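You operate a simulated robot arm through the tools that you are given. There is no shell and no other tool. Be economical: measure what you need, move in short steps, check, and stop when the job is done.

You are at the controls of a simulated robot arm. One attempt, no reset.

TASK
Pour the last of the tea into the purple mug and tip the leaves into the small white bin.
Fine: teapot back where it stood, strainer into it, yellow lid on.

It is judged by the outcome, as a careful person would: the job done as asked, and still so three seconds after it is handed in. It fails if anything else is knocked over, pushed out of place, dropped, spilled or broken. A push-on lid holds only when it is set on centred and level and pressed home; a screw cap is set on level and turned clockwise until tight.

THE ROBOT
A 6-joint arm with a two-finger parallel gripper, fixed in place. Base frame: the origin is at the foot of the arm, x ahead of it, y to its left, z up. Readings come in cm, degrees, newtons and seconds.
With the tool pointing down near the work surface it reaches from about 18 to 76 cm from the base axis. Its first joint turns from -166.0 to 166.0 degrees. Payload 3.91 kg.
The TCP is the grasp point between the finger pads, 3 cm short of the fingertips. In the tool frame z runs along the fingers and y along their closing line. The gripper opens to 11 cm. The fingers are 2 cm wide and 1 cm thick; the gripper's body (4.8 by 11.2 cm) begins 5.5 cm behind the TCP.
Orientation is told as [roll, pitch, yaw] about the base's x, y, z axes, in that order, counted from this pose: with the fingers straight down and closing along the base's y, the tool's x points along the base's -x, its y along +y and its z along -z.

THE INTERFACE
- The arm moves only by the tool move_arm. Its argument "plan" is a list of rows, each a list of 3 entries, a list of its own where there are three numbers: the shift along the tool's x, y, z in units of 400 mm (1.0 is 400 mm), then the turn, a rotation vector about the tool's x, y, z in units of 45 degrees (1.0 is 45 degrees), then the finger opening in cm, from 0 to 11. In form: [[[tx, ty, tz], [wx, wy, wz], fingers], ...]. A call has 1 to 8 rows; each row is the pose to reach, as a shift and turn from the pose commanded when the call began, along the tool's axes at that moment. A call with a number of a shift or a turn outside -1 to 1 is refused whole. Each row takes 0.2 s and may step no farther than 5 cm and 8.6 degrees from the row before; otherwise, or with a gripper value out of range, the whole call is refused. Where a pose cannot be reached the arm comes as near as it can. A force on the tool above 80 N (or 10 N above the force at the start of the call, whichever is more), or a blocked arm, ends the call early, and 0.2 s more pass. The fingers move at their own pace (about 4.5 cm/s each) and stop on an object; they squeeze with about 27 N. The grip force told is the motor's: it shows also when the fingers shut on nothing. Time passes only in rows, and 0.2 s behind the last, so rows that repeat a pose let the fingers close. It gives the time, the measured TCP pose, the force on the tool (base axes), the opening and the grip force at its end, in the units of the frame above (readings bear some noise), and new pictures: "views" is both (left out), scene, wrist or none.
- Cameras (640 x 400 px; columns grow to the right, rows downward): "scene" is fixed at [39.99, 65.03, 157.54]; the picture's right is [-0.99, 0.13, 0.00], its down [0.10, 0.78, -0.62] and it looks along [-0.08, -0.61, -0.79] (base axes); focal length 214 px, centre (320, 200). "wrist" rides on the gripper at [7.1, 2.2, -10.7] in the tool frame; the picture's right is [-0.29, 0.96, 0.00], its down [-0.76, -0.23, -0.61] and it looks along [-0.58, -0.18, 0.79] (tool axes); focal length 243 px, centre (320, 200). There is no depth. A picture from a camera that has moved, and an enlarged one, comes with that camera's place and axes in the base frame and with its lens.
- move_column(by): slides the trunk up (or, below 0, down) by that many cm; the arm rides with it, the base frame stays. It gives what a move gives, with no picture.
- enlarge(camera, box): a new picture of the part [left, top, right, bottom] of that camera's present view, enlarged. No time passes.
- sign_off(): hands the job in; it is judged then, once.

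Go step by step. Nothing tells you positions but the pictures and the camera data: compare them with the known pose of the tool, close in by small moves and look again before you grip or let go. The budget is 120 turns and 200 pictures, counting those below and the enlarged ones. Unless the task says otherwise, let go and move clear before handing in, and close with one line.

The tools are called after ">>>" as a command line: name --argument value ..., lists and objects as JSON in quotes. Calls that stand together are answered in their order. move_arm: Moves the arm, as the interface text tells. Its arguments: {"type":"object","properties":{"plan":{"type":"array","items":{"type":"array"}},"views":{"type":"string","enum":["both","scene","wrist","none"]}},"required":["plan"]} The other tools are called the same way: move_column (by) slides the trunk up or down; enlarge (camera, box) takes an enlarged picture of a part of a camera's view; sign_off () hands the job in.

At the start:

```text
time_s: 0.0
ee_pos: [25.33, 20.23, 133.2]
orientation: [0.0, 0.0, 0.0]
wrist_force: [0.5, 0.8, 0.1]
finger_gap: 10.99
grip_force: 0.1
trunk travel left (down, up): [-50.0, 9.0]
```

scene: 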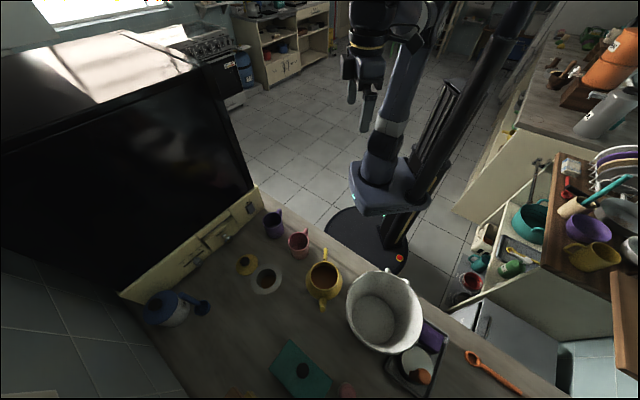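
wrist: 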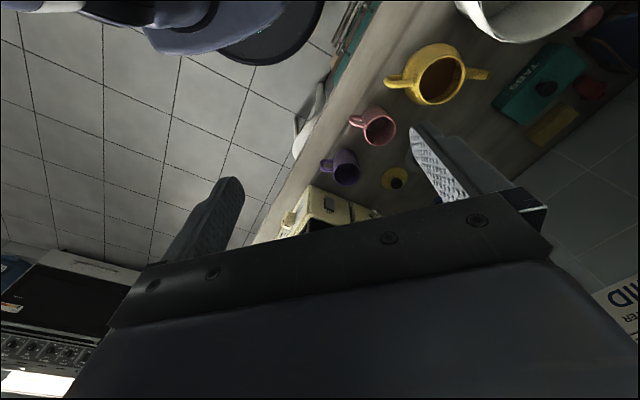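

I see a yellow teapot, a purple mug, a pink mug, a yellow lid, a round strainer and a white bin on the counter. I'll enlarge the view to place them.

>>> enlarge --camera "scene" --box '[220, 190, 380, 320]'

>>> enlarge --camera "scene" --box '[300, 240, 460, 400]'

```text
3.08 times, centred on (300, 255) of scene
camera zoom: at [39.99, 65.03, 157.54], right [-0.99, 0.13, 0.0], down [0.1, 0.78, -0.62], along [-0.08, -0.61, -0.79], focal length 660 px, centre (382, 31)
```

zoom: 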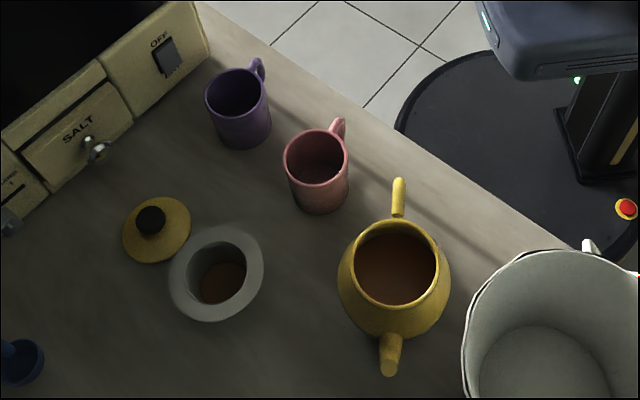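

```text
2.50 times, centred on (380, 320) of scene
camera zoom: at [39.99, 65.03, 157.54], right [-0.99, 0.13, 0.0], down [0.1, 0.78, -0.62], along [-0.08, -0.61, -0.79], focal length 536 px, centre (170, -100)
```

zoom: 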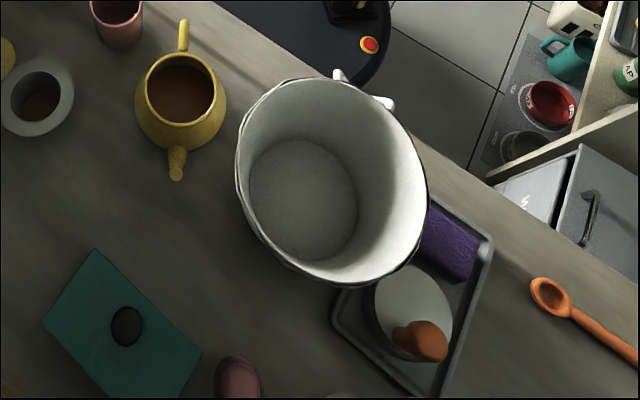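

Rough estimates: teapot near (36,44), with its handle toward −y and its spout toward +y. Purple mug near (52,19), pink mug near (43,29), strainer near (54,40), lid near (62,33), bin near (22,56). I'll move the wrist camera closer.

>>> move_arm --plan '[[[0, 0.075, 0.08], [0, 0, 0], 11], [[0, 0.15, 0.16], [0, 0, 0], 11], [[0, 0.225, 0.24], [0, 0, 0], 11], [[0, 0.3, 0.32], [0, 0, 0], 11], [[0, 0.375, 0.4], [0, 0, 0], 11], [[0, 0.45, 0.45], [0, 0, 0], 11]]'

```text
time_s: 1.4
ee_pos: [25.3, 38.46, 115.08]
orientation: [0.0, -0.1, 0.0]
wrist_force: [-0.4, -0.9, 0.6]
finger_gap: 10.98
grip_force: 0.0
trunk travel left (down, up): [-50.0, 9.0]
camera wrist: at [18.26, 40.48, 125.93], right [0.29, 0.96, 0.0], down [0.76, -0.23, 0.61], along [0.58, -0.18, -0.79], focal length 243 px, centre (320, 200)
```

scene: 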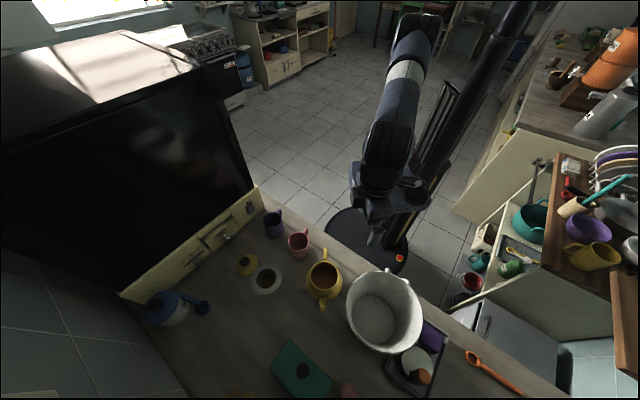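
wrist: 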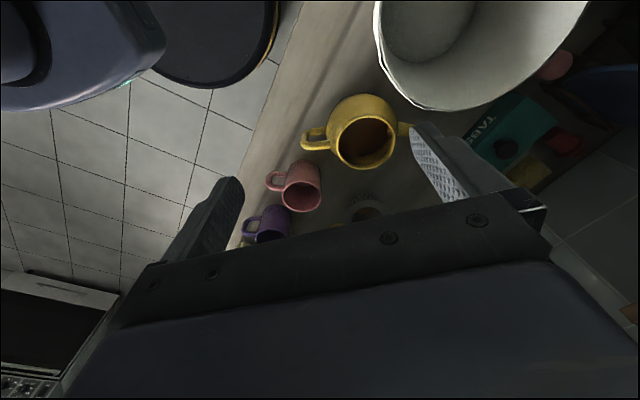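

Next I'll enlarge the wrist view to refine the geometry.

>>> enlarge --camera "wrist" --box '[230, 80, 430, 250]'

```text
2.35 times, centred on (330, 165) of wrist
camera zoom: at [18.26, 40.48, 125.93], right [0.29, 0.96, 0.0], down [0.76, -0.23, 0.61], along [0.58, -0.18, -0.79], focal length 571 px, centre (296, 282)
```

zoom: 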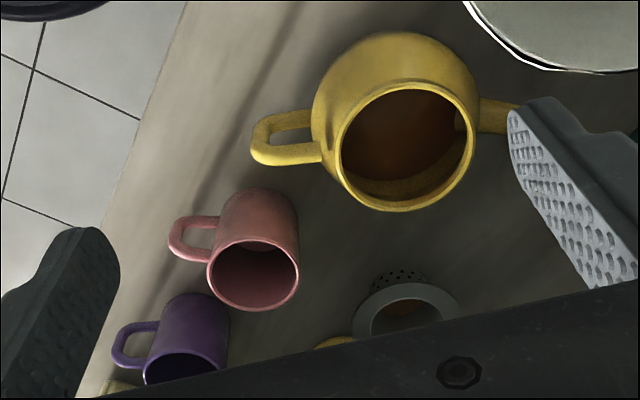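

Triangulation gives these points:
- Teapot centre is about (35.4,43.1), with its rim at z≈90.5. The handle rod is near (33.7,33).
- Purple mug rim is about (51.7,19.6,90), pink mug (42.8,29.6,90).

I'll turn the tool so the fingers straddle the handle, staying well above everything.

>>> move_arm --plan '[[[-0.018, -0.025, 0.0], [0, 0, -0.178], 8], [[-0.035, -0.05, 0.0], [0, 0, -0.356], 6], [[-0.0525, -0.075, 0.0], [0, 0, -0.533], 5], [[-0.07, -0.1, 0.0], [0, 0, -0.711], 4], [[-0.0875, -0.125, 0.0], [0, 0, -0.889], 4]]' --views "none"

>>> move_arm --plan '[[[0, 0, 0], [0, 0, -0.178], 4], [[0, 0, 0.0], [0, 0, -0.356], 4], [[0, 0, 0.0], [0, 0, -0.533], 4], [[0, 0, 0], [0, 0, -0.711], 4], [[0, 0, 0.0], [0, 0, -0.893], 4]]' --views "both"

```text
time_s: 2.6
ee_pos: [29.1, 33.26, 115.1]
orientation: [-0.1, 0.0, 40.2]
wrist_force: [0.0, -0.8, 0.6]
finger_gap: 4.01
grip_force: 0.1
trunk travel left (down, up): [-50.0, 9.0]
```

```text
time_s: 3.8
ee_pos: [28.95, 33.12, 115.27]
orientation: [0.0, 0.1, 80.4]
wrist_force: [0.2, -0.7, -0.7]
finger_gap: 3.99
grip_force: 0.1
trunk travel left (down, up): [-50.0, 9.0]
camera wrist: at [25.61, 26.57, 126.1], right [-0.89, 0.45, 0.0], down [0.35, 0.71, 0.61], along [0.27, 0.54, -0.79], focal length 243 px, centre (320, 200)
```

scene: 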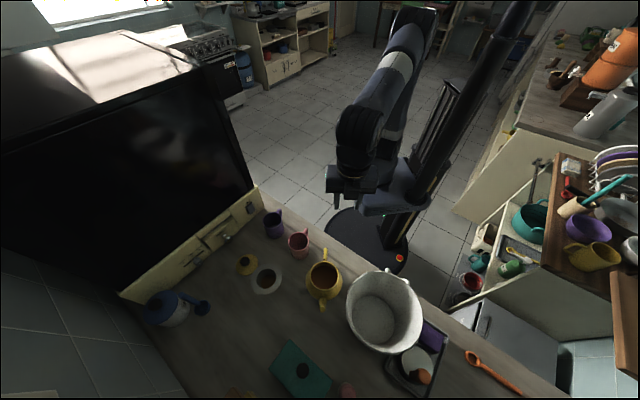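
wrist: 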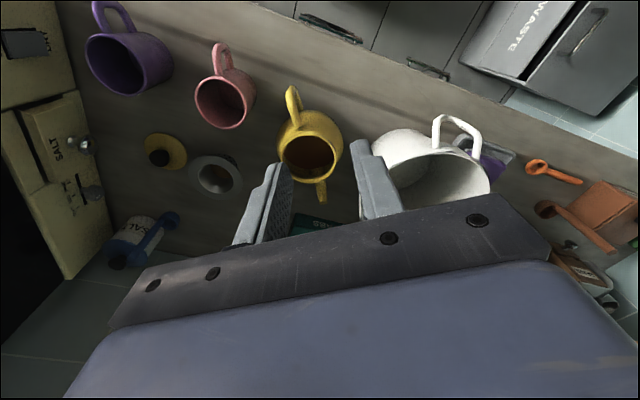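

>>> enlarge --camera "wrist" --box '[370, 0, 640, 220]'

>>> enlarge --camera "wrist" --box '[60, 60, 360, 240]'

```text
1.82 times, centred on (505, 110) of wrist
camera zoom: at [25.61, 26.57, 126.1], right [-0.89, 0.45, 0.0], down [0.35, 0.71, 0.61], along [0.27, 0.54, -0.79], focal length 441 px, centre (-16, 364)
```

zoom: 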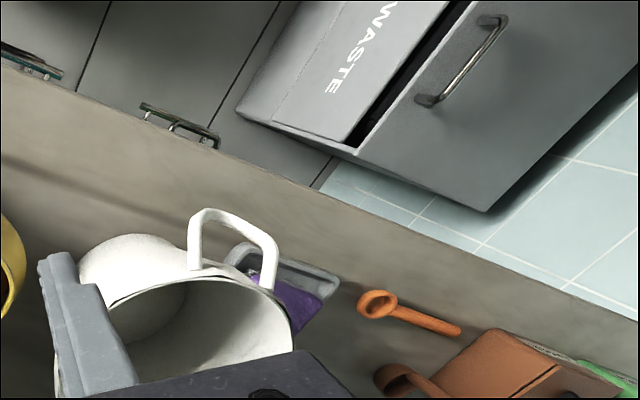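

```text
2.13 times, centred on (210, 150) of wrist
camera zoom: at [25.61, 26.57, 126.1], right [-0.89, 0.45, 0.0], down [0.35, 0.71, 0.61], along [0.27, 0.54, -0.79], focal length 518 px, centre (555, 307)
```

zoom: 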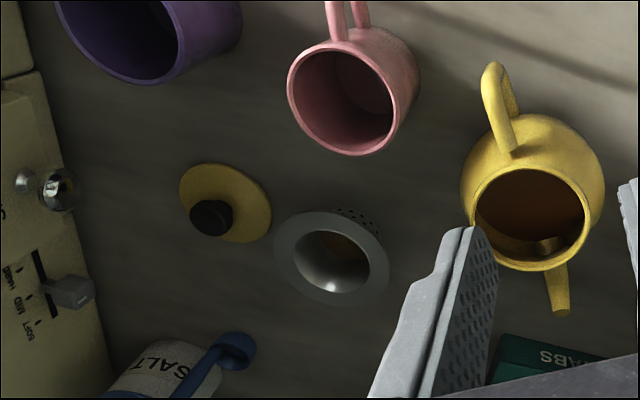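

The handle plane has a yaw of about 77°. I'll descend to just above the handle with a 20° tilt and look.

>>> move_arm --plan '[[[0.01, -0.023, 0.087], [0.003, -0.089, 0.015], 4], [[0.02, -0.046, 0.173], [0.005, -0.178, 0.03], 4], [[0.03, -0.068, 0.26], [0.008, -0.266, 0.046], 4], [[0.04, -0.091, 0.346], [0.01, -0.355, 0.061], 4], [[0.052, -0.114, 0.4325], [0.013, -0.444, 0.076], 4]]' --views "both"

```text
time_s: 5.0
ee_pos: [33.19, 30.26, 97.59]
orientation: [-0.1, -20.0, 76.8]
wrist_force: [0.3, -0.4, -0.1]
finger_gap: 4.0
grip_force: 0.0
trunk travel left (down, up): [-50.0, 9.0]
camera wrist: at [28.69, 20.66, 105.36], right [-0.87, 0.48, 0.1], down [0.34, 0.44, 0.83], along [0.36, 0.76, -0.55], focal length 243 px, centre (320, 200)
```

scene: 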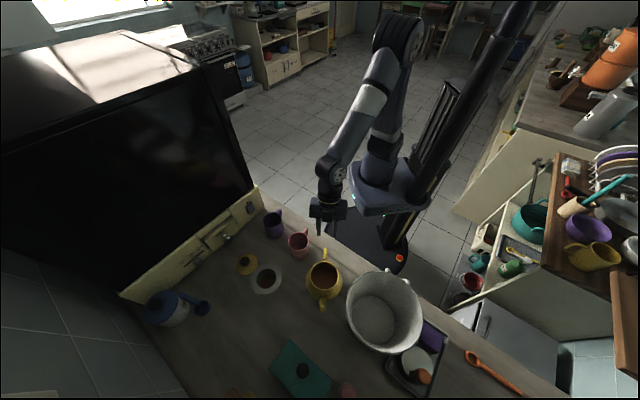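
wrist: 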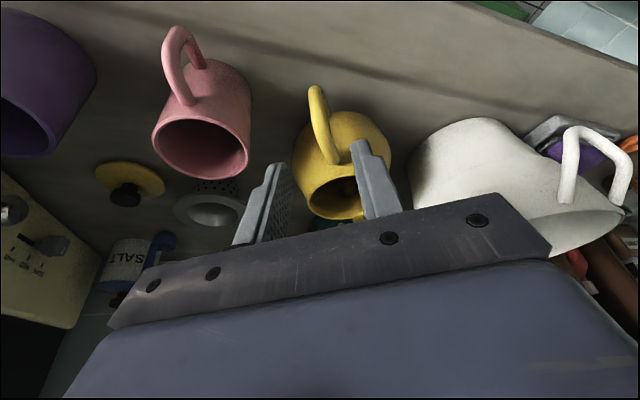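

>>> enlarge --camera "wrist" --box '[230, 60, 430, 240]'

>>> enlarge --camera "scene" --box '[270, 170, 390, 320]'

```text
2.22 times, centred on (330, 150) of wrist
camera zoom: at [28.69, 20.66, 105.36], right [-0.87, 0.48, 0.1], down [0.34, 0.44, 0.83], along [0.36, 0.76, -0.55], focal length 539 px, centre (298, 311)
```

zoom: 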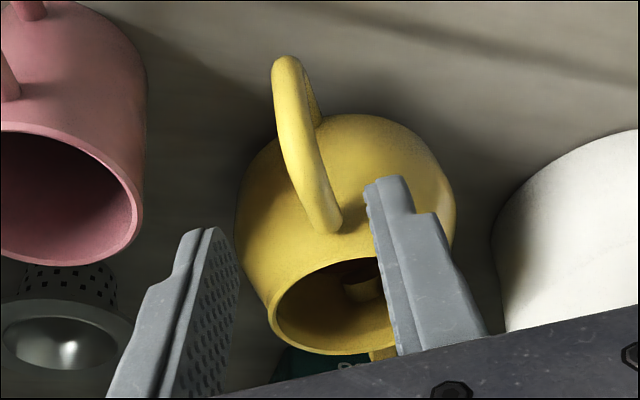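

```text
2.67 times, centred on (330, 245) of scene
camera zoom: at [39.99, 65.03, 157.54], right [-0.99, 0.13, 0.0], down [0.1, 0.78, -0.62], along [-0.08, -0.61, -0.79], focal length 572 px, centre (293, 80)
```

zoom: 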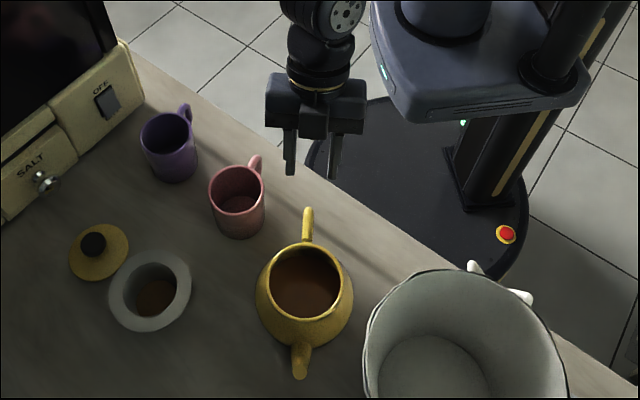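

The handle is between the finger lines. I'll descend straddling it.

>>> move_arm --plan '[[[0.028, 0.008, 0.07], [0, 0, 0], 4], [[0.028, 0.008, 0.14], [0, 0, 0], 4], [[0.028, 0.008, 0.21], [0, 0, 0], 4], [[0.028, 0.008, 0.277], [0, 0, 0], 4]]' --views "both"

>>> enlarge --camera "wrist" --box '[230, 60, 430, 240]'

>>> enlarge --camera "scene" --box '[270, 170, 390, 320]'

```text
time_s: 6.0
ee_pos: [33.6, 33.4, 87.02]
orientation: [0.0, -20.1, 76.9]
wrist_force: [0.2, 0.6, 0.1]
finger_gap: 4.02
grip_force: 0.0
trunk travel left (down, up): [-50.0, 9.0]
camera wrist: at [29.06, 23.72, 94.84], right [-0.87, 0.48, 0.1], down [0.34, 0.44, 0.83], along [0.36, 0.76, -0.55], focal length 243 px, centre (320, 200)
```

scene: 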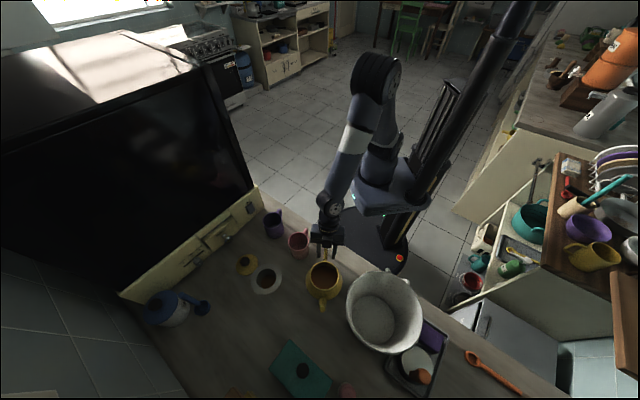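
wrist: 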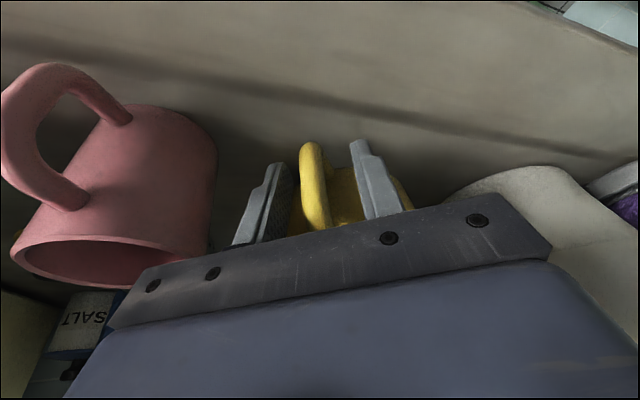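

```text
2.22 times, centred on (330, 150) of wrist
camera zoom: at [29.06, 23.72, 94.84], right [-0.87, 0.48, 0.1], down [0.34, 0.44, 0.83], along [0.36, 0.76, -0.55], focal length 539 px, centre (298, 311)
```

zoom: 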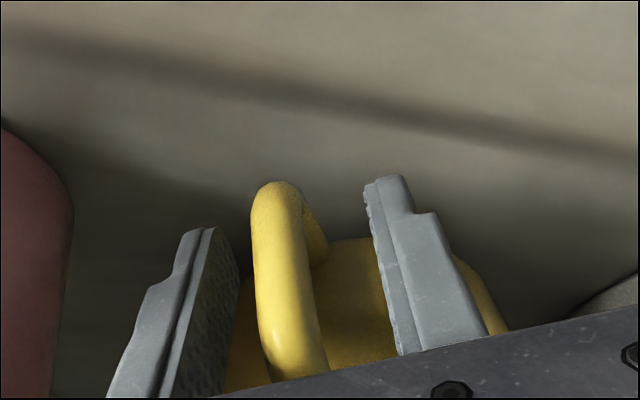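

```text
2.67 times, centred on (330, 245) of scene
camera zoom: at [39.99, 65.03, 157.54], right [-0.99, 0.13, 0.0], down [0.1, 0.78, -0.62], along [-0.08, -0.61, -0.79], focal length 572 px, centre (293, 80)
```

zoom: 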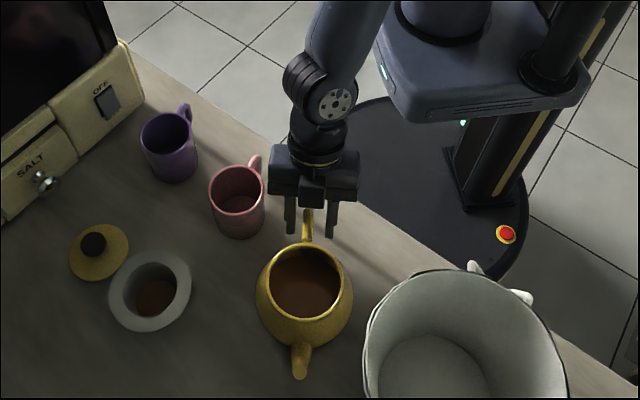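

The handle lies a little toward the left finger, so I'll shift half a centimetre and close.

>>> move_arm --plan '[[[0, -0.012, 0], [0, 0, 0], 4], [[0, -0.012, 0], [0, 0, 0], 2.5], [[0, -0.012, 0], [0, 0, 0], 1.6], [[0, -0.012, 0], [0, 0, 0], 0], [[0, -0.012, 0], [0, 0, 0], 0], [[0, -0.012, 0], [0, 0, 0], 0]]' --views "both"

>>> enlarge --camera "wrist" --box '[230, 60, 430, 240]'

>>> enlarge --camera "scene" --box '[270, 170, 390, 320]'

```text
time_s: 7.4
ee_pos: [33.98, 33.12, 87.08]
orientation: [0.1, -20.0, 76.7]
wrist_force: [-0.8, 0.1, 0.0]
finger_gap: 1.38
grip_force: 27.0
trunk travel left (down, up): [-50.0, 9.0]
camera wrist: at [29.49, 23.56, 94.87], right [-0.87, 0.48, 0.1], down [0.34, 0.44, 0.83], along [0.36, 0.76, -0.55], focal length 243 px, centre (320, 200)
```

scene: 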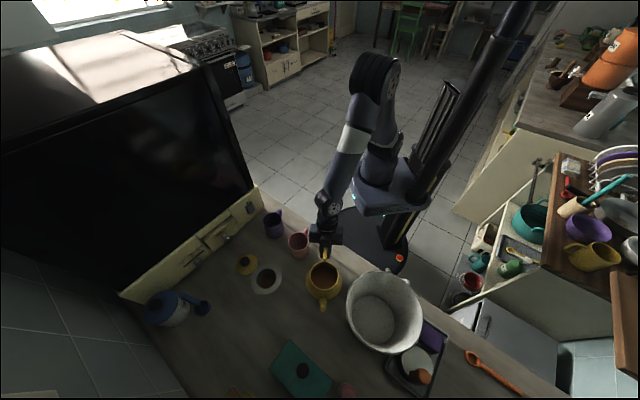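
wrist: 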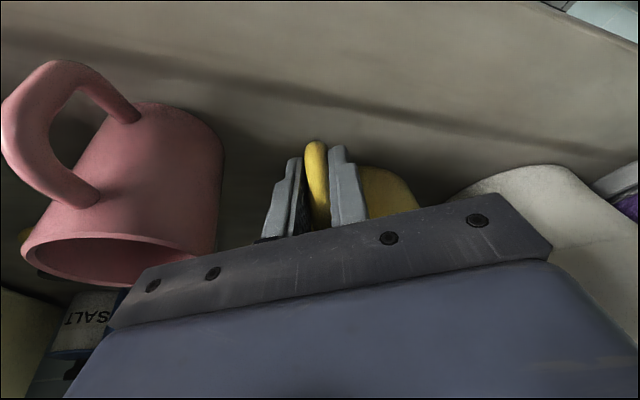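

```text
2.22 times, centred on (330, 150) of wrist
camera zoom: at [29.49, 23.56, 94.87], right [-0.87, 0.48, 0.1], down [0.34, 0.44, 0.83], along [0.36, 0.76, -0.55], focal length 539 px, centre (298, 311)
```

zoom: 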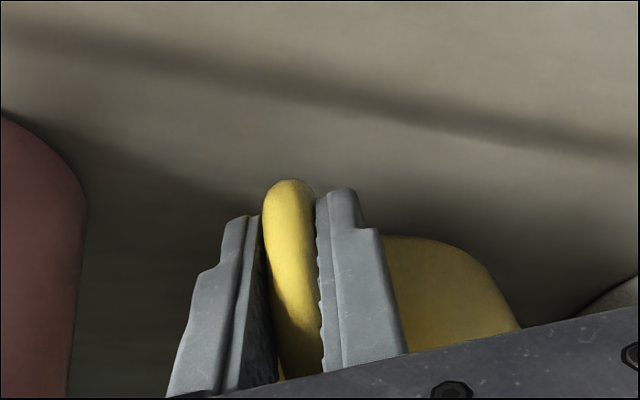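

```text
2.67 times, centred on (330, 245) of scene
camera zoom: at [39.99, 65.03, 157.54], right [-0.99, 0.13, 0.0], down [0.1, 0.78, -0.62], along [-0.08, -0.61, -0.79], focal length 572 px, centre (293, 80)
```

zoom: 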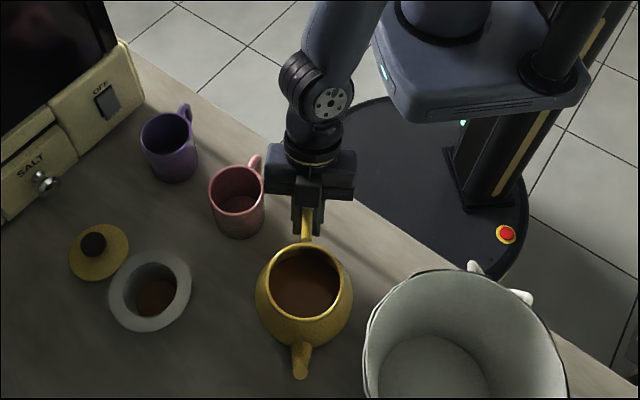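

Gripped at 1.38 cm and the pot hasn't shifted visibly. I'll do a small test lift.

>>> move_arm --plan '[[[-0.0085, 0, -0.0235], [0, 0, 0], 0], [[-0.017, 0, -0.047], [0, 0, 0], 0], [[-0.0257, 0, -0.0705], [0, 0, 0], 0], [[-0.0257, 0, -0.0705], [0, 0, 0], 0]]' --views "none"

>>> enlarge --camera "scene" --box '[270, 170, 390, 320]'

>>> enlarge --camera "wrist" --box '[230, 60, 430, 240]'

```text
time_s: 8.4
ee_pos: [33.89, 33.06, 90.1]
orientation: [0.0, -19.9, 76.8]
wrist_force: [-0.1, -0.4, -6.6]
finger_gap: 1.38
grip_force: 26.6
trunk travel left (down, up): [-50.0, 9.0]
```

```text
2.67 times, centred on (330, 245) of scene
camera zoom: at [39.99, 65.03, 157.54], right [-0.99, 0.13, 0.0], down [0.1, 0.78, -0.62], along [-0.08, -0.61, -0.79], focal length 572 px, centre (293, 80)
```

zoom: 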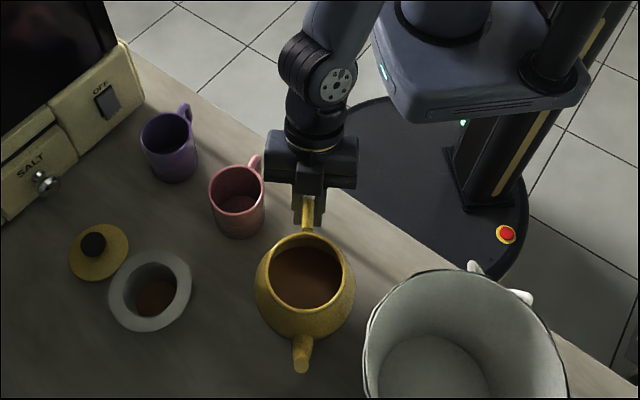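

```text
2.22 times, centred on (330, 150) of wrist
camera zoom: at [29.4, 23.5, 97.88], right [-0.87, 0.48, 0.1], down [0.34, 0.44, 0.83], along [0.36, 0.76, -0.55], focal length 539 px, centre (298, 311)
```

zoom: 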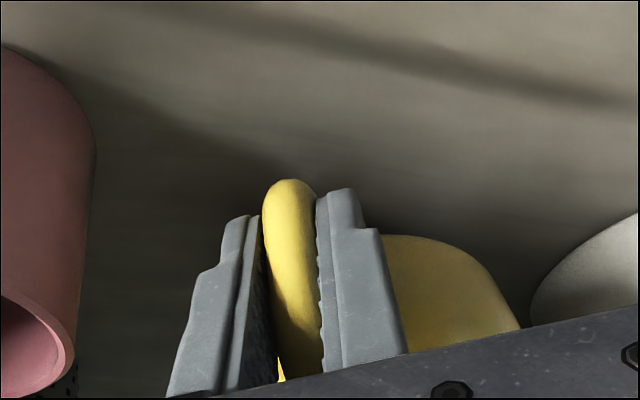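

It's holding firmly at about 6.6 N with no slip. I'll lift to a safe height before carrying it across.

>>> move_arm --plan '[[[-0.01, 0, -0.0275], [0, 0, 0], 0], [[-0.03, 0, -0.082], [0, 0, 0], 0], [[-0.055, 0, -0.151], [0, 0, 0], 0], [[-0.08, 0, -0.22], [0, 0, 0], 0], [[-0.1, 0, -0.275], [0, 0, 0], 0], [[-0.115, 0, -0.316], [0, 0, 0], 0], [[-0.1197, 0, -0.329], [0, 0, 0], 0]]' --views "scene"

```text
time_s: 10.0
ee_pos: [33.93, 33.07, 104.09]
orientation: [0.1, -19.9, 76.9]
wrist_force: [0.4, 0.0, -4.9]
finger_gap: 1.42
grip_force: 26.8
trunk travel left (down, up): [-50.0, 9.0]
```

scene: 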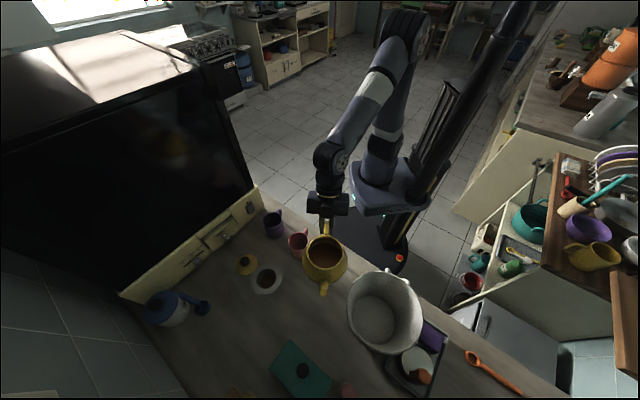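

>>> move_arm --plan '[[[0.046, -0.026, -0.017], [0.009, 0, 0.025], 0], [[0.1325, -0.0755, -0.048], [0.026, 0, 0.071], 0], [[0.232, -0.132, -0.084], [0.045, 0, 0.124], 0], [[0.331, -0.189, -0.1205], [0.0645, 0, 0.1775], 0], [[0.431, -0.245, -0.157], [0.084, 0, 0.231], 0], [[0.53, -0.302, -0.193], [0.103, 0, 0.284], 0], [[0.616, -0.351, -0.224], [0.12, 0, 0.33], 0], [[0.6625, -0.3775, -0.241], [0.129, 0, 0.355], 0]]' --views "both"

>>> enlarge --camera "scene" --box '[230, 150, 390, 270]'

```text
time_s: 11.8
ee_pos: [42.34, 2.21, 104.08]
orientation: [0.1, -20.1, 59.8]
wrist_force: [-0.5, 0.1, -6.1]
finger_gap: 1.39
grip_force: 27.4
trunk travel left (down, up): [-50.0, 9.0]
camera wrist: at [35.29, -5.68, 111.88], right [-0.69, 0.72, 0.1], down [0.45, 0.32, 0.83], along [0.56, 0.62, -0.55], focal length 243 px, centre (320, 200)
```

scene: 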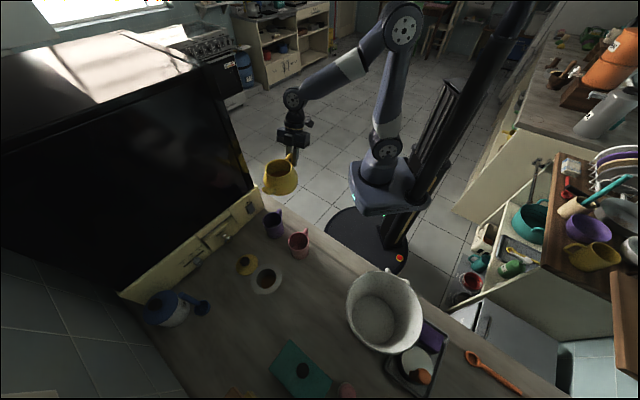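
wrist: 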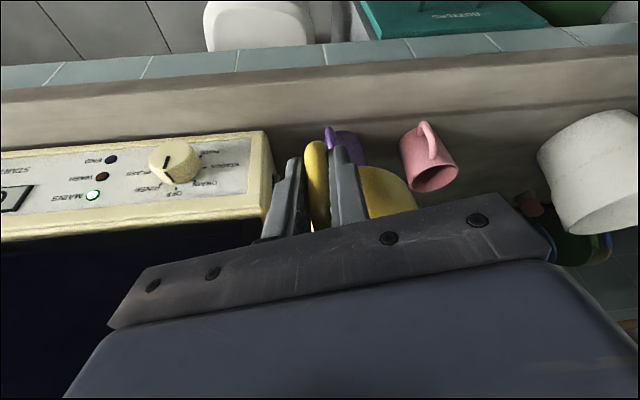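

```text
3.33 times, centred on (310, 210) of scene
camera zoom: at [39.99, 65.03, 157.54], right [-0.99, 0.13, 0.0], down [0.1, 0.78, -0.62], along [-0.08, -0.61, -0.79], focal length 715 px, centre (353, 167)
```

zoom: 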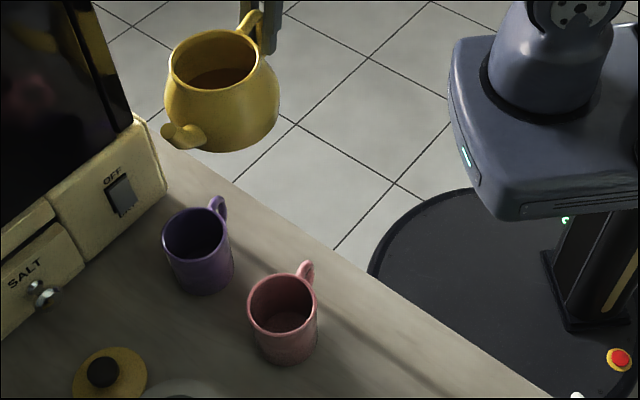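

The spout tip projects right where my model puts it, above the purple mug. I'll lower and tilt gradually, keeping the tip over the mug.

>>> move_arm --plan '[[[0.034, 0, 0.094], [0, 0, 0], 0], [[0.061, 0, 0.1455], [0, 0.167, 0], 0], [[0.0486, 0, 0.11], [0, 0.333, 0], 0], [[0.0247, 0, 0.079], [0, 0.5, 0], 0]]' --views "none"

>>> enlarge --camera "scene" --box '[230, 150, 390, 270]'

```text
time_s: 12.8
ee_pos: [42.22, 2.18, 100.81]
orientation: [0.0, 2.5, 59.7]
wrist_force: [0.1, 0.1, -5.4]
finger_gap: 1.39
grip_force: 27.0
trunk travel left (down, up): [-50.0, 9.0]
```

```text
3.33 times, centred on (310, 210) of scene
camera zoom: at [39.99, 65.03, 157.54], right [-0.99, 0.13, 0.0], down [0.1, 0.78, -0.62], along [-0.08, -0.61, -0.79], focal length 715 px, centre (353, 167)
```

zoom: 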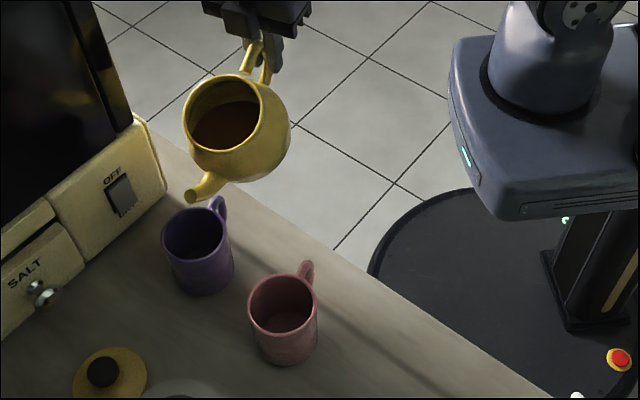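

>>> move_arm --plan '[[[-0.009, 0, -0.018], [0, 0.083, 0], 0], [[-0.018, 0, -0.037], [0, 0.167, 0], 0], [[-0.031, 0, -0.054], [0, 0.25, 0], 0], [[-0.0445, 0, -0.071], [0, 0.333, 0], 0], [[-0.0445, 0, -0.071], [0, 0.333, 0], 0]]' --views "none"

>>> enlarge --camera "scene" --box '[240, 160, 340, 240]'

```text
time_s: 14.0
ee_pos: [43.18, 3.84, 103.56]
orientation: [0.0, 17.6, 59.8]
wrist_force: [-0.7, 0.1, -5.4]
finger_gap: 1.38
grip_force: 26.6
trunk travel left (down, up): [-50.0, 9.0]
```

```text
5.00 times, centred on (290, 200) of scene
camera zoom: at [39.99, 65.03, 157.54], right [-0.99, 0.13, 0.0], down [0.1, 0.78, -0.62], along [-0.08, -0.61, -0.79], focal length 1072 px, centre (470, 200)
```

zoom: 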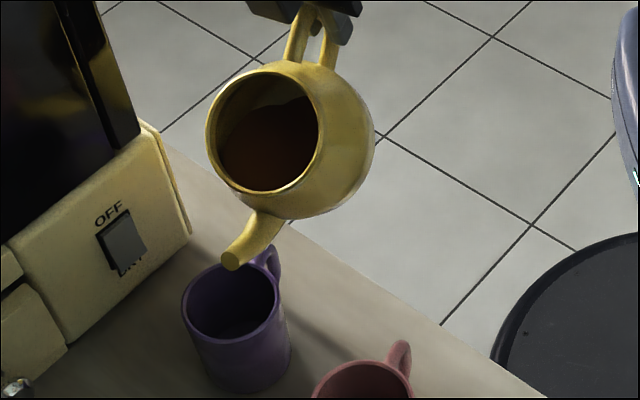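

>>> move_arm --plan '[[[-0.012, 0, -0.019], [0, 0.083, 0], 0], [[-0.024, 0, -0.0377], [0, 0.167, 0], 0], [[-0.024, 0, -0.0377], [0, 0.167, 0], 0], [[-0.024, 0, -0.0377], [0, 0.167, 0], 0]]' --views "none"

>>> enlarge --camera "scene" --box '[240, 160, 340, 240]'

```text
time_s: 15.0
ee_pos: [43.86, 5.07, 104.72]
orientation: [0.1, 25.1, 59.8]
wrist_force: [-0.4, 0.2, -5.7]
finger_gap: 1.37
grip_force: 27.1
trunk travel left (down, up): [-50.0, 9.0]
```

```text
5.00 times, centred on (290, 200) of scene
camera zoom: at [39.99, 65.03, 157.54], right [-0.99, 0.13, 0.0], down [0.1, 0.78, -0.62], along [-0.08, -0.61, -0.79], focal length 1072 px, centre (470, 200)
```

zoom: 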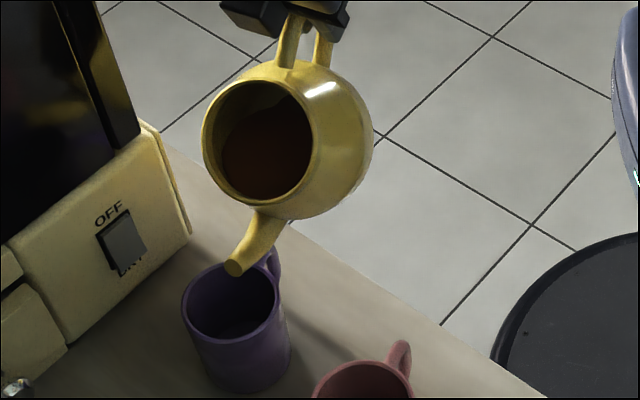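

>>> move_arm --plan '[[[-0.01, 0, -0.027], [0, 0.083, 0], 0], [[-0.0207, 0, -0.0538], [0, 0.167, 0], 0], [[-0.0207, 0, -0.0538], [0, 0.167, 0], 0], [[-0.0207, 0, -0.0538], [0, 0.167, 0], 0]]' --views "none"

>>> enlarge --camera "scene" --box '[240, 160, 340, 240]'

```text
time_s: 16.0
ee_pos: [44.72, 6.45, 106.28]
orientation: [0.0, 32.6, 59.9]
wrist_force: [0.8, 0.6, -5.3]
finger_gap: 1.38
grip_force: 27.3
trunk travel left (down, up): [-50.0, 9.0]
```

```text
5.00 times, centred on (290, 200) of scene
camera zoom: at [39.99, 65.03, 157.54], right [-0.99, 0.13, 0.0], down [0.1, 0.78, -0.62], along [-0.08, -0.61, -0.79], focal length 1072 px, centre (470, 200)
```

zoom: 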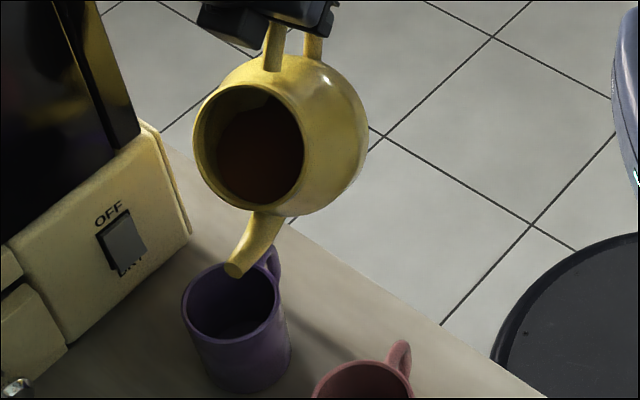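

>>> move_arm --plan '[[[-0.01, 0, -0.028], [0, 0.083, 0], 0], [[-0.02, 0, -0.057], [0, 0.167, 0], 0], [[-0.02, 0, -0.057], [0, 0.167, 0], 0], [[-0.02, 0, -0.057], [0, 0.167, 0], 0], [[-0.032, 0, -0.087], [0, 0.25, 0], 0], [[-0.0438, 0, -0.117], [0, 0.333, 0], 0], [[-0.0438, 0, -0.117], [0, 0.333, 0], 0]]' --views "none"

>>> enlarge --camera "scene" --box '[240, 160, 340, 240]'

```text
time_s: 17.6
ee_pos: [46.77, 9.91, 109.44]
orientation: [0.1, 47.5, 59.9]
wrist_force: [-0.6, -0.1, -5.7]
finger_gap: 1.4
grip_force: 27.3
trunk travel left (down, up): [-50.0, 9.0]
```

```text
5.00 times, centred on (290, 200) of scene
camera zoom: at [39.99, 65.03, 157.54], right [-0.99, 0.13, 0.0], down [0.1, 0.78, -0.62], along [-0.08, -0.61, -0.79], focal length 1072 px, centre (470, 200)
```

zoom: 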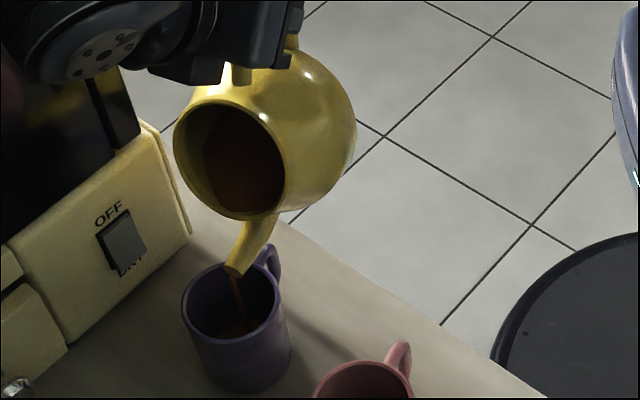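

Tea is streaming into the purple mug. I'll hold here and let it flow.

>>> move_arm --plan '[[[0, 0, 0], [0, 0, 0], 0], [[0, 0, 0], [0, 0, 0], 0], [[0, 0, 0], [0, 0, 0], 0], [[0, 0, 0], [0, 0, 0], 0], [[0, 0, 0], [0, 0, 0], 0], [[0, 0, 0], [0, 0, 0], 0], [[0, 0, 0], [0, 0, 0], 0], [[0, 0, 0], [0, 0, 0], 0]]' --views "none"

>>> enlarge --camera "scene" --box '[240, 160, 340, 240]'

```text
time_s: 19.4
ee_pos: [46.74, 10.09, 109.37]
orientation: [0.1, 47.7, 59.9]
wrist_force: [0.1, 0.2, -5.6]
finger_gap: 1.38
grip_force: 26.9
trunk travel left (down, up): [-50.0, 9.0]
```

```text
5.00 times, centred on (290, 200) of scene
camera zoom: at [39.99, 65.03, 157.54], right [-0.99, 0.13, 0.0], down [0.1, 0.78, -0.62], along [-0.08, -0.61, -0.79], focal length 1072 px, centre (470, 200)
```

zoom: 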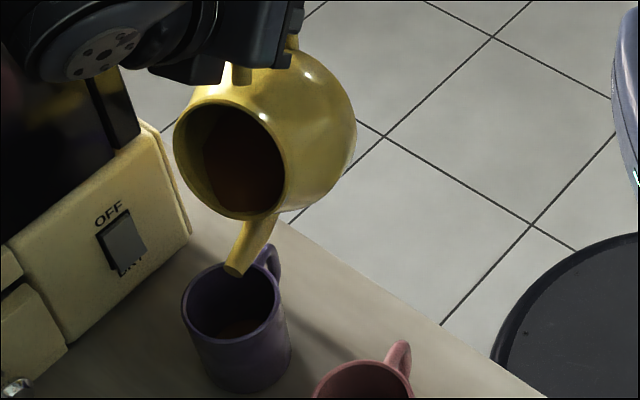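

>>> move_arm --plan '[[[-0.009, 0, -0.03], [0, 0.083, 0], 0], [[-0.0183, 0, -0.0606], [0, 0.167, 0], 0], [[-0.0183, 0, -0.0606], [0, 0.167, 0], 0], [[-0.0183, 0, -0.0606], [0, 0.167, 0], 0], [[-0.0183, 0, -0.0606], [0, 0.167, 0], 0], [[-0.0183, 0, -0.0606], [0, 0.167, 0], 0]]' --views "none"

>>> enlarge --camera "scene" --box '[230, 140, 350, 240]'

```text
time_s: 20.8
ee_pos: [46.12, 9.27, 106.99]
orientation: [0.0, 54.9, 60.0]
wrist_force: [-0.4, 0.4, -4.9]
finger_gap: 1.41
grip_force: 27.4
out of reach, approached as far as the arm can: row 1, 2, 3, 4, 5, 6
trunk travel left (down, up): [-50.0, 9.0]
```

```text
4.00 times, centred on (290, 190) of scene
camera zoom: at [39.99, 65.03, 157.54], right [-0.99, 0.13, 0.0], down [0.1, 0.78, -0.62], along [-0.08, -0.61, -0.79], focal length 858 px, centre (440, 240)
```

zoom: 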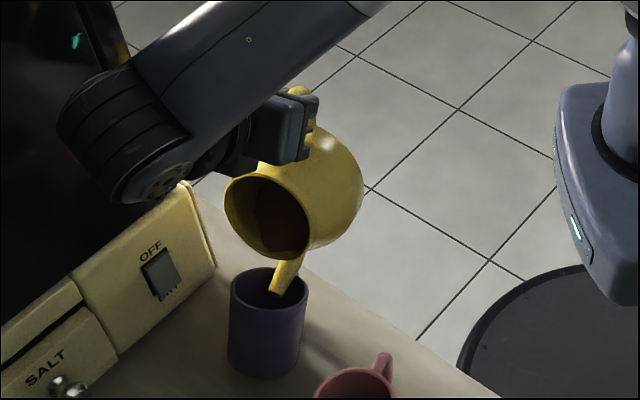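

The arm ran out of reach and sagged toward the mug. I'm checking the mug closely before moving on.

>>> enlarge --camera "scene" --box '[255, 190, 305, 245]'

>>> enlarge --camera "wrist" --box '[160, 0, 480, 200]'

```text
7.27 times, centred on (280, 218) of scene
camera zoom: at [39.99, 65.03, 157.54], right [-0.99, 0.13, 0.0], down [0.1, 0.78, -0.62], along [-0.08, -0.61, -0.79], focal length 1560 px, centre (611, 73)
```

zoom: 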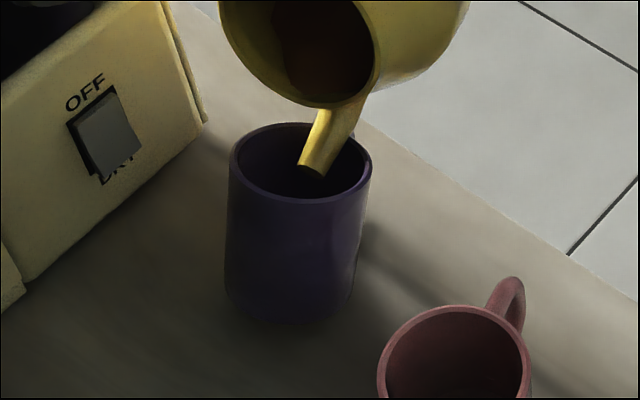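

```text
2.00 times, centred on (320, 100) of wrist
camera zoom: at [46.56, 14.41, 119.06], right [-0.74, 0.62, -0.24], down [0.67, 0.69, -0.27], along [0.0, -0.36, -0.93], focal length 485 px, centre (320, 400)
```

zoom: 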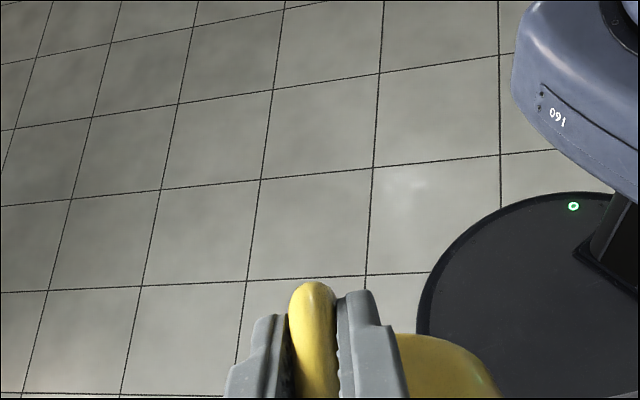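

The spout tip has dipped into the mug and is tilting it. I'll back out gently, retracing the path in fine steps, so the mug settles upright.

>>> move_arm --plan '[[[0.0013, 0, 0.0078], [0, -0.021, 0], 0], [[0.0026, 0, 0.0156], [0, -0.042, 0], 0], [[0.0038, 0, 0.0234], [0, -0.063, 0], 0]]' --views "none"

>>> enlarge --camera "scene" --box '[255, 190, 305, 245]'

```text
time_s: 21.6
ee_pos: [45.75, 8.37, 106.56]
orientation: [0.0, 52.3, 59.9]
wrist_force: [0.7, 0.3, -5.0]
finger_gap: 1.4
grip_force: 27.2
trunk travel left (down, up): [-50.0, 9.0]
```

```text
7.27 times, centred on (280, 218) of scene
camera zoom: at [39.99, 65.03, 157.54], right [-0.99, 0.13, 0.0], down [0.1, 0.78, -0.62], along [-0.08, -0.61, -0.79], focal length 1560 px, centre (611, 73)
```

zoom: 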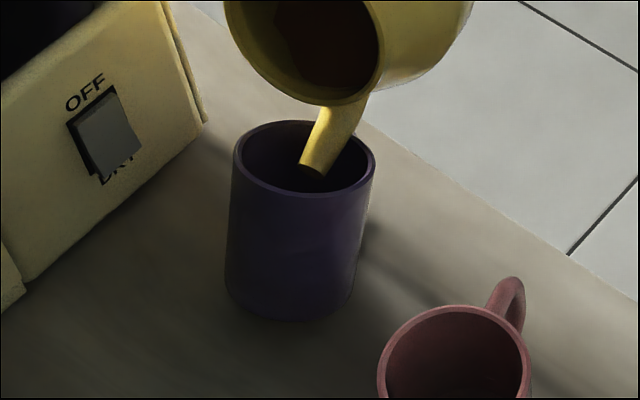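

The commanded pose had been reset to the one reached, so that went slightly the wrong way. I'll rotate back and go forward slowly to let the mug settle upright.

>>> move_arm --plan '[[[-0.0038, 0, -0.005], [0, -0.026, 0], 0], [[-0.0076, 0, -0.01], [0, -0.052, 0], 0], [[-0.0115, 0, -0.015], [0, -0.078, 0], 0], [[-0.0153, 0, -0.0198], [0, -0.104, 0], 0]]' --views "none"

>>> enlarge --camera "scene" --box '[255, 190, 305, 245]'

```text
time_s: 22.6
ee_pos: [46.1, 9.44, 106.47]
orientation: [0.1, 47.5, 59.8]
wrist_force: [-0.2, -1.4, -3.8]
finger_gap: 1.4
grip_force: 26.9
trunk travel left (down, up): [-50.0, 9.0]
```

```text
7.27 times, centred on (280, 218) of scene
camera zoom: at [39.99, 65.03, 157.54], right [-0.99, 0.13, 0.0], down [0.1, 0.78, -0.62], along [-0.08, -0.61, -0.79], focal length 1560 px, centre (611, 73)
```

zoom: 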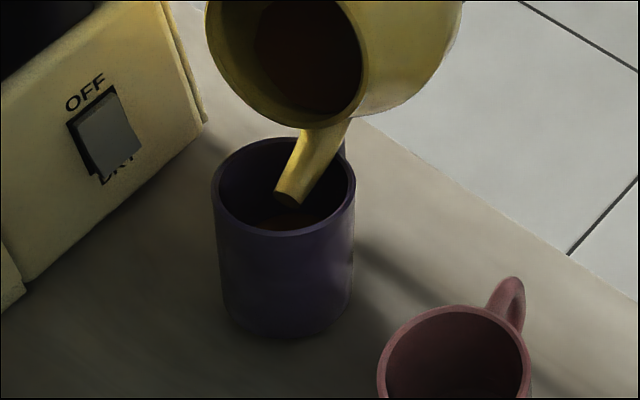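

>>> move_arm --plan '[[[0.0033, 0, -0.0087], [0, 0, 0], 0], [[0.0067, 0, -0.0173], [0, 0, 0], 0], [[0.01, 0, -0.026], [0, 0, 0], 0], [[0.01, 0, -0.026], [0, 0, 0], 0]]' --views "none"

>>> enlarge --camera "scene" --box '[255, 190, 305, 245]'

```text
time_s: 23.6
ee_pos: [46.54, 9.87, 107.47]
orientation: [0.1, 47.6, 59.9]
wrist_force: [0.1, 0.4, -5.6]
finger_gap: 1.39
grip_force: 26.9
trunk travel left (down, up): [-50.0, 9.0]
```

```text
7.27 times, centred on (280, 218) of scene
camera zoom: at [39.99, 65.03, 157.54], right [-0.99, 0.13, 0.0], down [0.1, 0.78, -0.62], along [-0.08, -0.61, -0.79], focal length 1560 px, centre (611, 73)
```

zoom: 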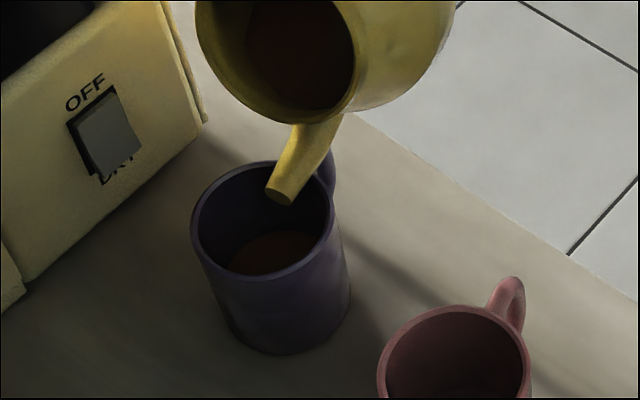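

The mug rocked back upright with its tea still inside. I'll raise the spout clear and check.

>>> move_arm --plan '[[[0.01, 0, -0.012], [0, 0, 0], 0], [[0.02, 0, -0.024], [0, 0, 0], 0], [[0.0355, 0, -0.036], [0, 0, 0], 0], [[0.0355, 0, -0.036], [0, 0, 0], 0]]' --views "none"

>>> enlarge --camera "scene" --box '[255, 190, 305, 245]'

```text
time_s: 24.6
ee_pos: [46.44, 9.85, 109.43]
orientation: [0.2, 47.6, 60.0]
wrist_force: [-0.4, 0.4, -4.9]
finger_gap: 1.38
grip_force: 26.8
trunk travel left (down, up): [-50.0, 9.0]
```

```text
7.27 times, centred on (280, 218) of scene
camera zoom: at [39.99, 65.03, 157.54], right [-0.99, 0.13, 0.0], down [0.1, 0.78, -0.62], along [-0.08, -0.61, -0.79], focal length 1560 px, centre (611, 73)
```

zoom: 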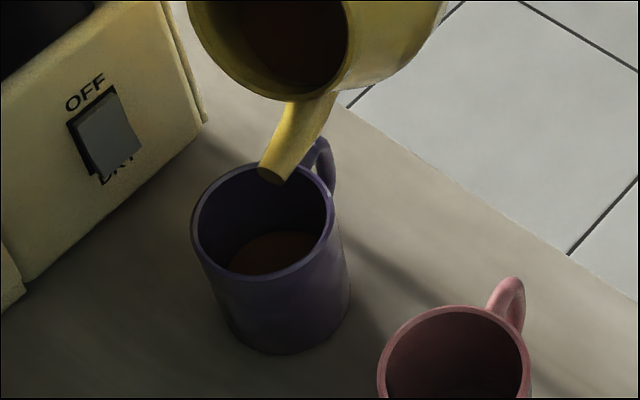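

The mug is back at its spot, within about 2 mm, and no tea has spilled. The remaining tilt was limited by reach because the shoulder is too low. I'll untilt slightly, then raise the trunk to gain reach.

>>> move_arm --plan '[[[0, 0, 0], [0, -0.111, 0], 0], [[0, 0, 0], [0, -0.222, 0], 0], [[0, 0, 0], [0, -0.333, 0], 0]]' --views "none"

>>> move_column --by 9

>>> enlarge --camera "scene" --box '[230, 120, 350, 240]'

```text
time_s: 25.4
ee_pos: [46.59, 9.95, 109.34]
orientation: [0.0, 32.5, 59.7]
wrist_force: [-0.2, 0.7, -5.3]
finger_gap: 1.37
grip_force: 27.1
trunk travel left (down, up): [-50.0, 9.0]
```

```text
time_s: 26.6
ee_pos: [46.42, 9.8, 118.41]
orientation: [0.1, 32.6, 59.8]
wrist_force: [-0.2, 0.6, -6.0]
finger_gap: 1.42
grip_force: 27.0
trunk travel left (down, up): [-59.0, 0.0]
```

```text
3.33 times, centred on (290, 180) of scene
camera zoom: at [39.99, 65.03, 157.54], right [-0.99, 0.13, 0.0], down [0.1, 0.78, -0.62], along [-0.08, -0.61, -0.79], focal length 715 px, centre (420, 267)
```

zoom: 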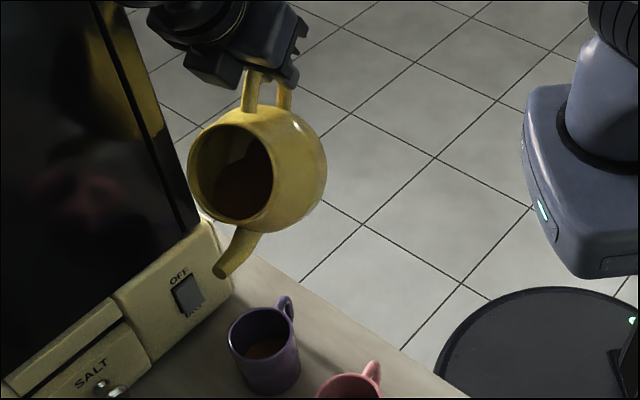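

>>> move_arm --plan '[[[-0.033, -0.002, 0.074], [0, 0.05, 0], 0], [[-0.066, -0.004, 0.148], [0, 0.1, 0], 0], [[-0.0996, -0.005, 0.221], [0, 0.167, 0], 0], [[-0.111, -0.005, 0.191], [0, 0.25, 0], 0], [[-0.123, -0.005, 0.1615], [0, 0.333, 0], 0], [[-0.123, -0.005, 0.1615], [0, 0.333, 0], 0]]' --views "none"

>>> enlarge --camera "scene" --box '[240, 160, 340, 240]'

```text
time_s: 28.1
ee_pos: [47.14, 10.48, 110.4]
orientation: [0.0, 47.6, 60.0]
wrist_force: [-0.7, 0.4, -5.0]
finger_gap: 1.39
grip_force: 26.5
trunk travel left (down, up): [-59.0, 0.0]
```

```text
5.00 times, centred on (290, 200) of scene
camera zoom: at [39.99, 65.03, 157.54], right [-0.99, 0.13, 0.0], down [0.1, 0.78, -0.62], along [-0.08, -0.61, -0.79], focal length 1072 px, centre (470, 200)
```

zoom: 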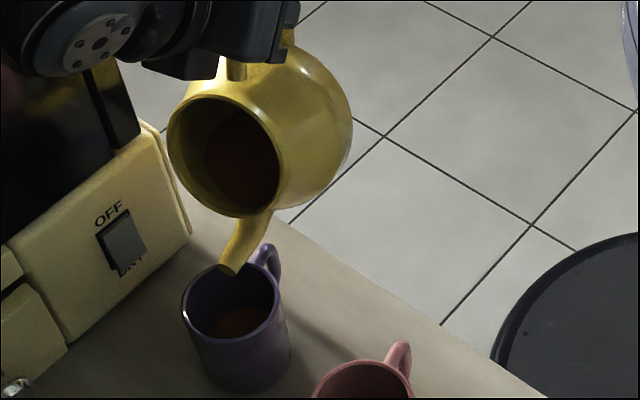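

>>> move_arm --plan '[[[-0.0077, 0, -0.0313], [0, 0.083, 0], 0], [[-0.0077, 0, -0.0313], [0, 0.083, 0], 0], [[-0.0175, 0, -0.0613], [0, 0.167, 0], 0], [[-0.0175, 0, -0.0613], [0, 0.167, 0], 0]]' --views "none"

>>> enlarge --camera "scene" --box '[240, 160, 340, 240]'

```text
time_s: 29.1
ee_pos: [47.98, 12.32, 111.5]
orientation: [0.1, 55.0, 59.8]
wrist_force: [0.6, 0.0, -5.2]
finger_gap: 1.4
grip_force: 26.6
trunk travel left (down, up): [-59.0, 0.0]
```

```text
5.00 times, centred on (290, 200) of scene
camera zoom: at [39.99, 65.03, 157.54], right [-0.99, 0.13, 0.0], down [0.1, 0.78, -0.62], along [-0.08, -0.61, -0.79], focal length 1072 px, centre (470, 200)
```

zoom: 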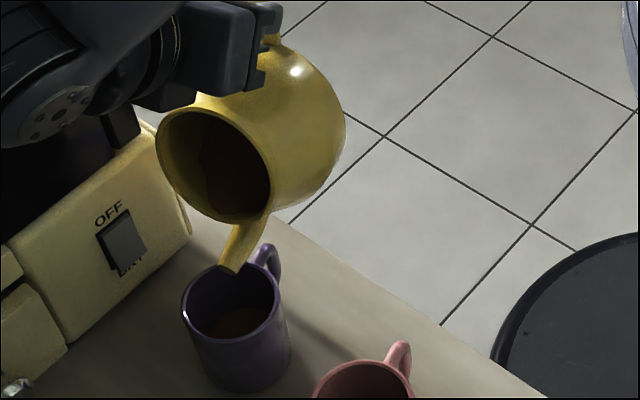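

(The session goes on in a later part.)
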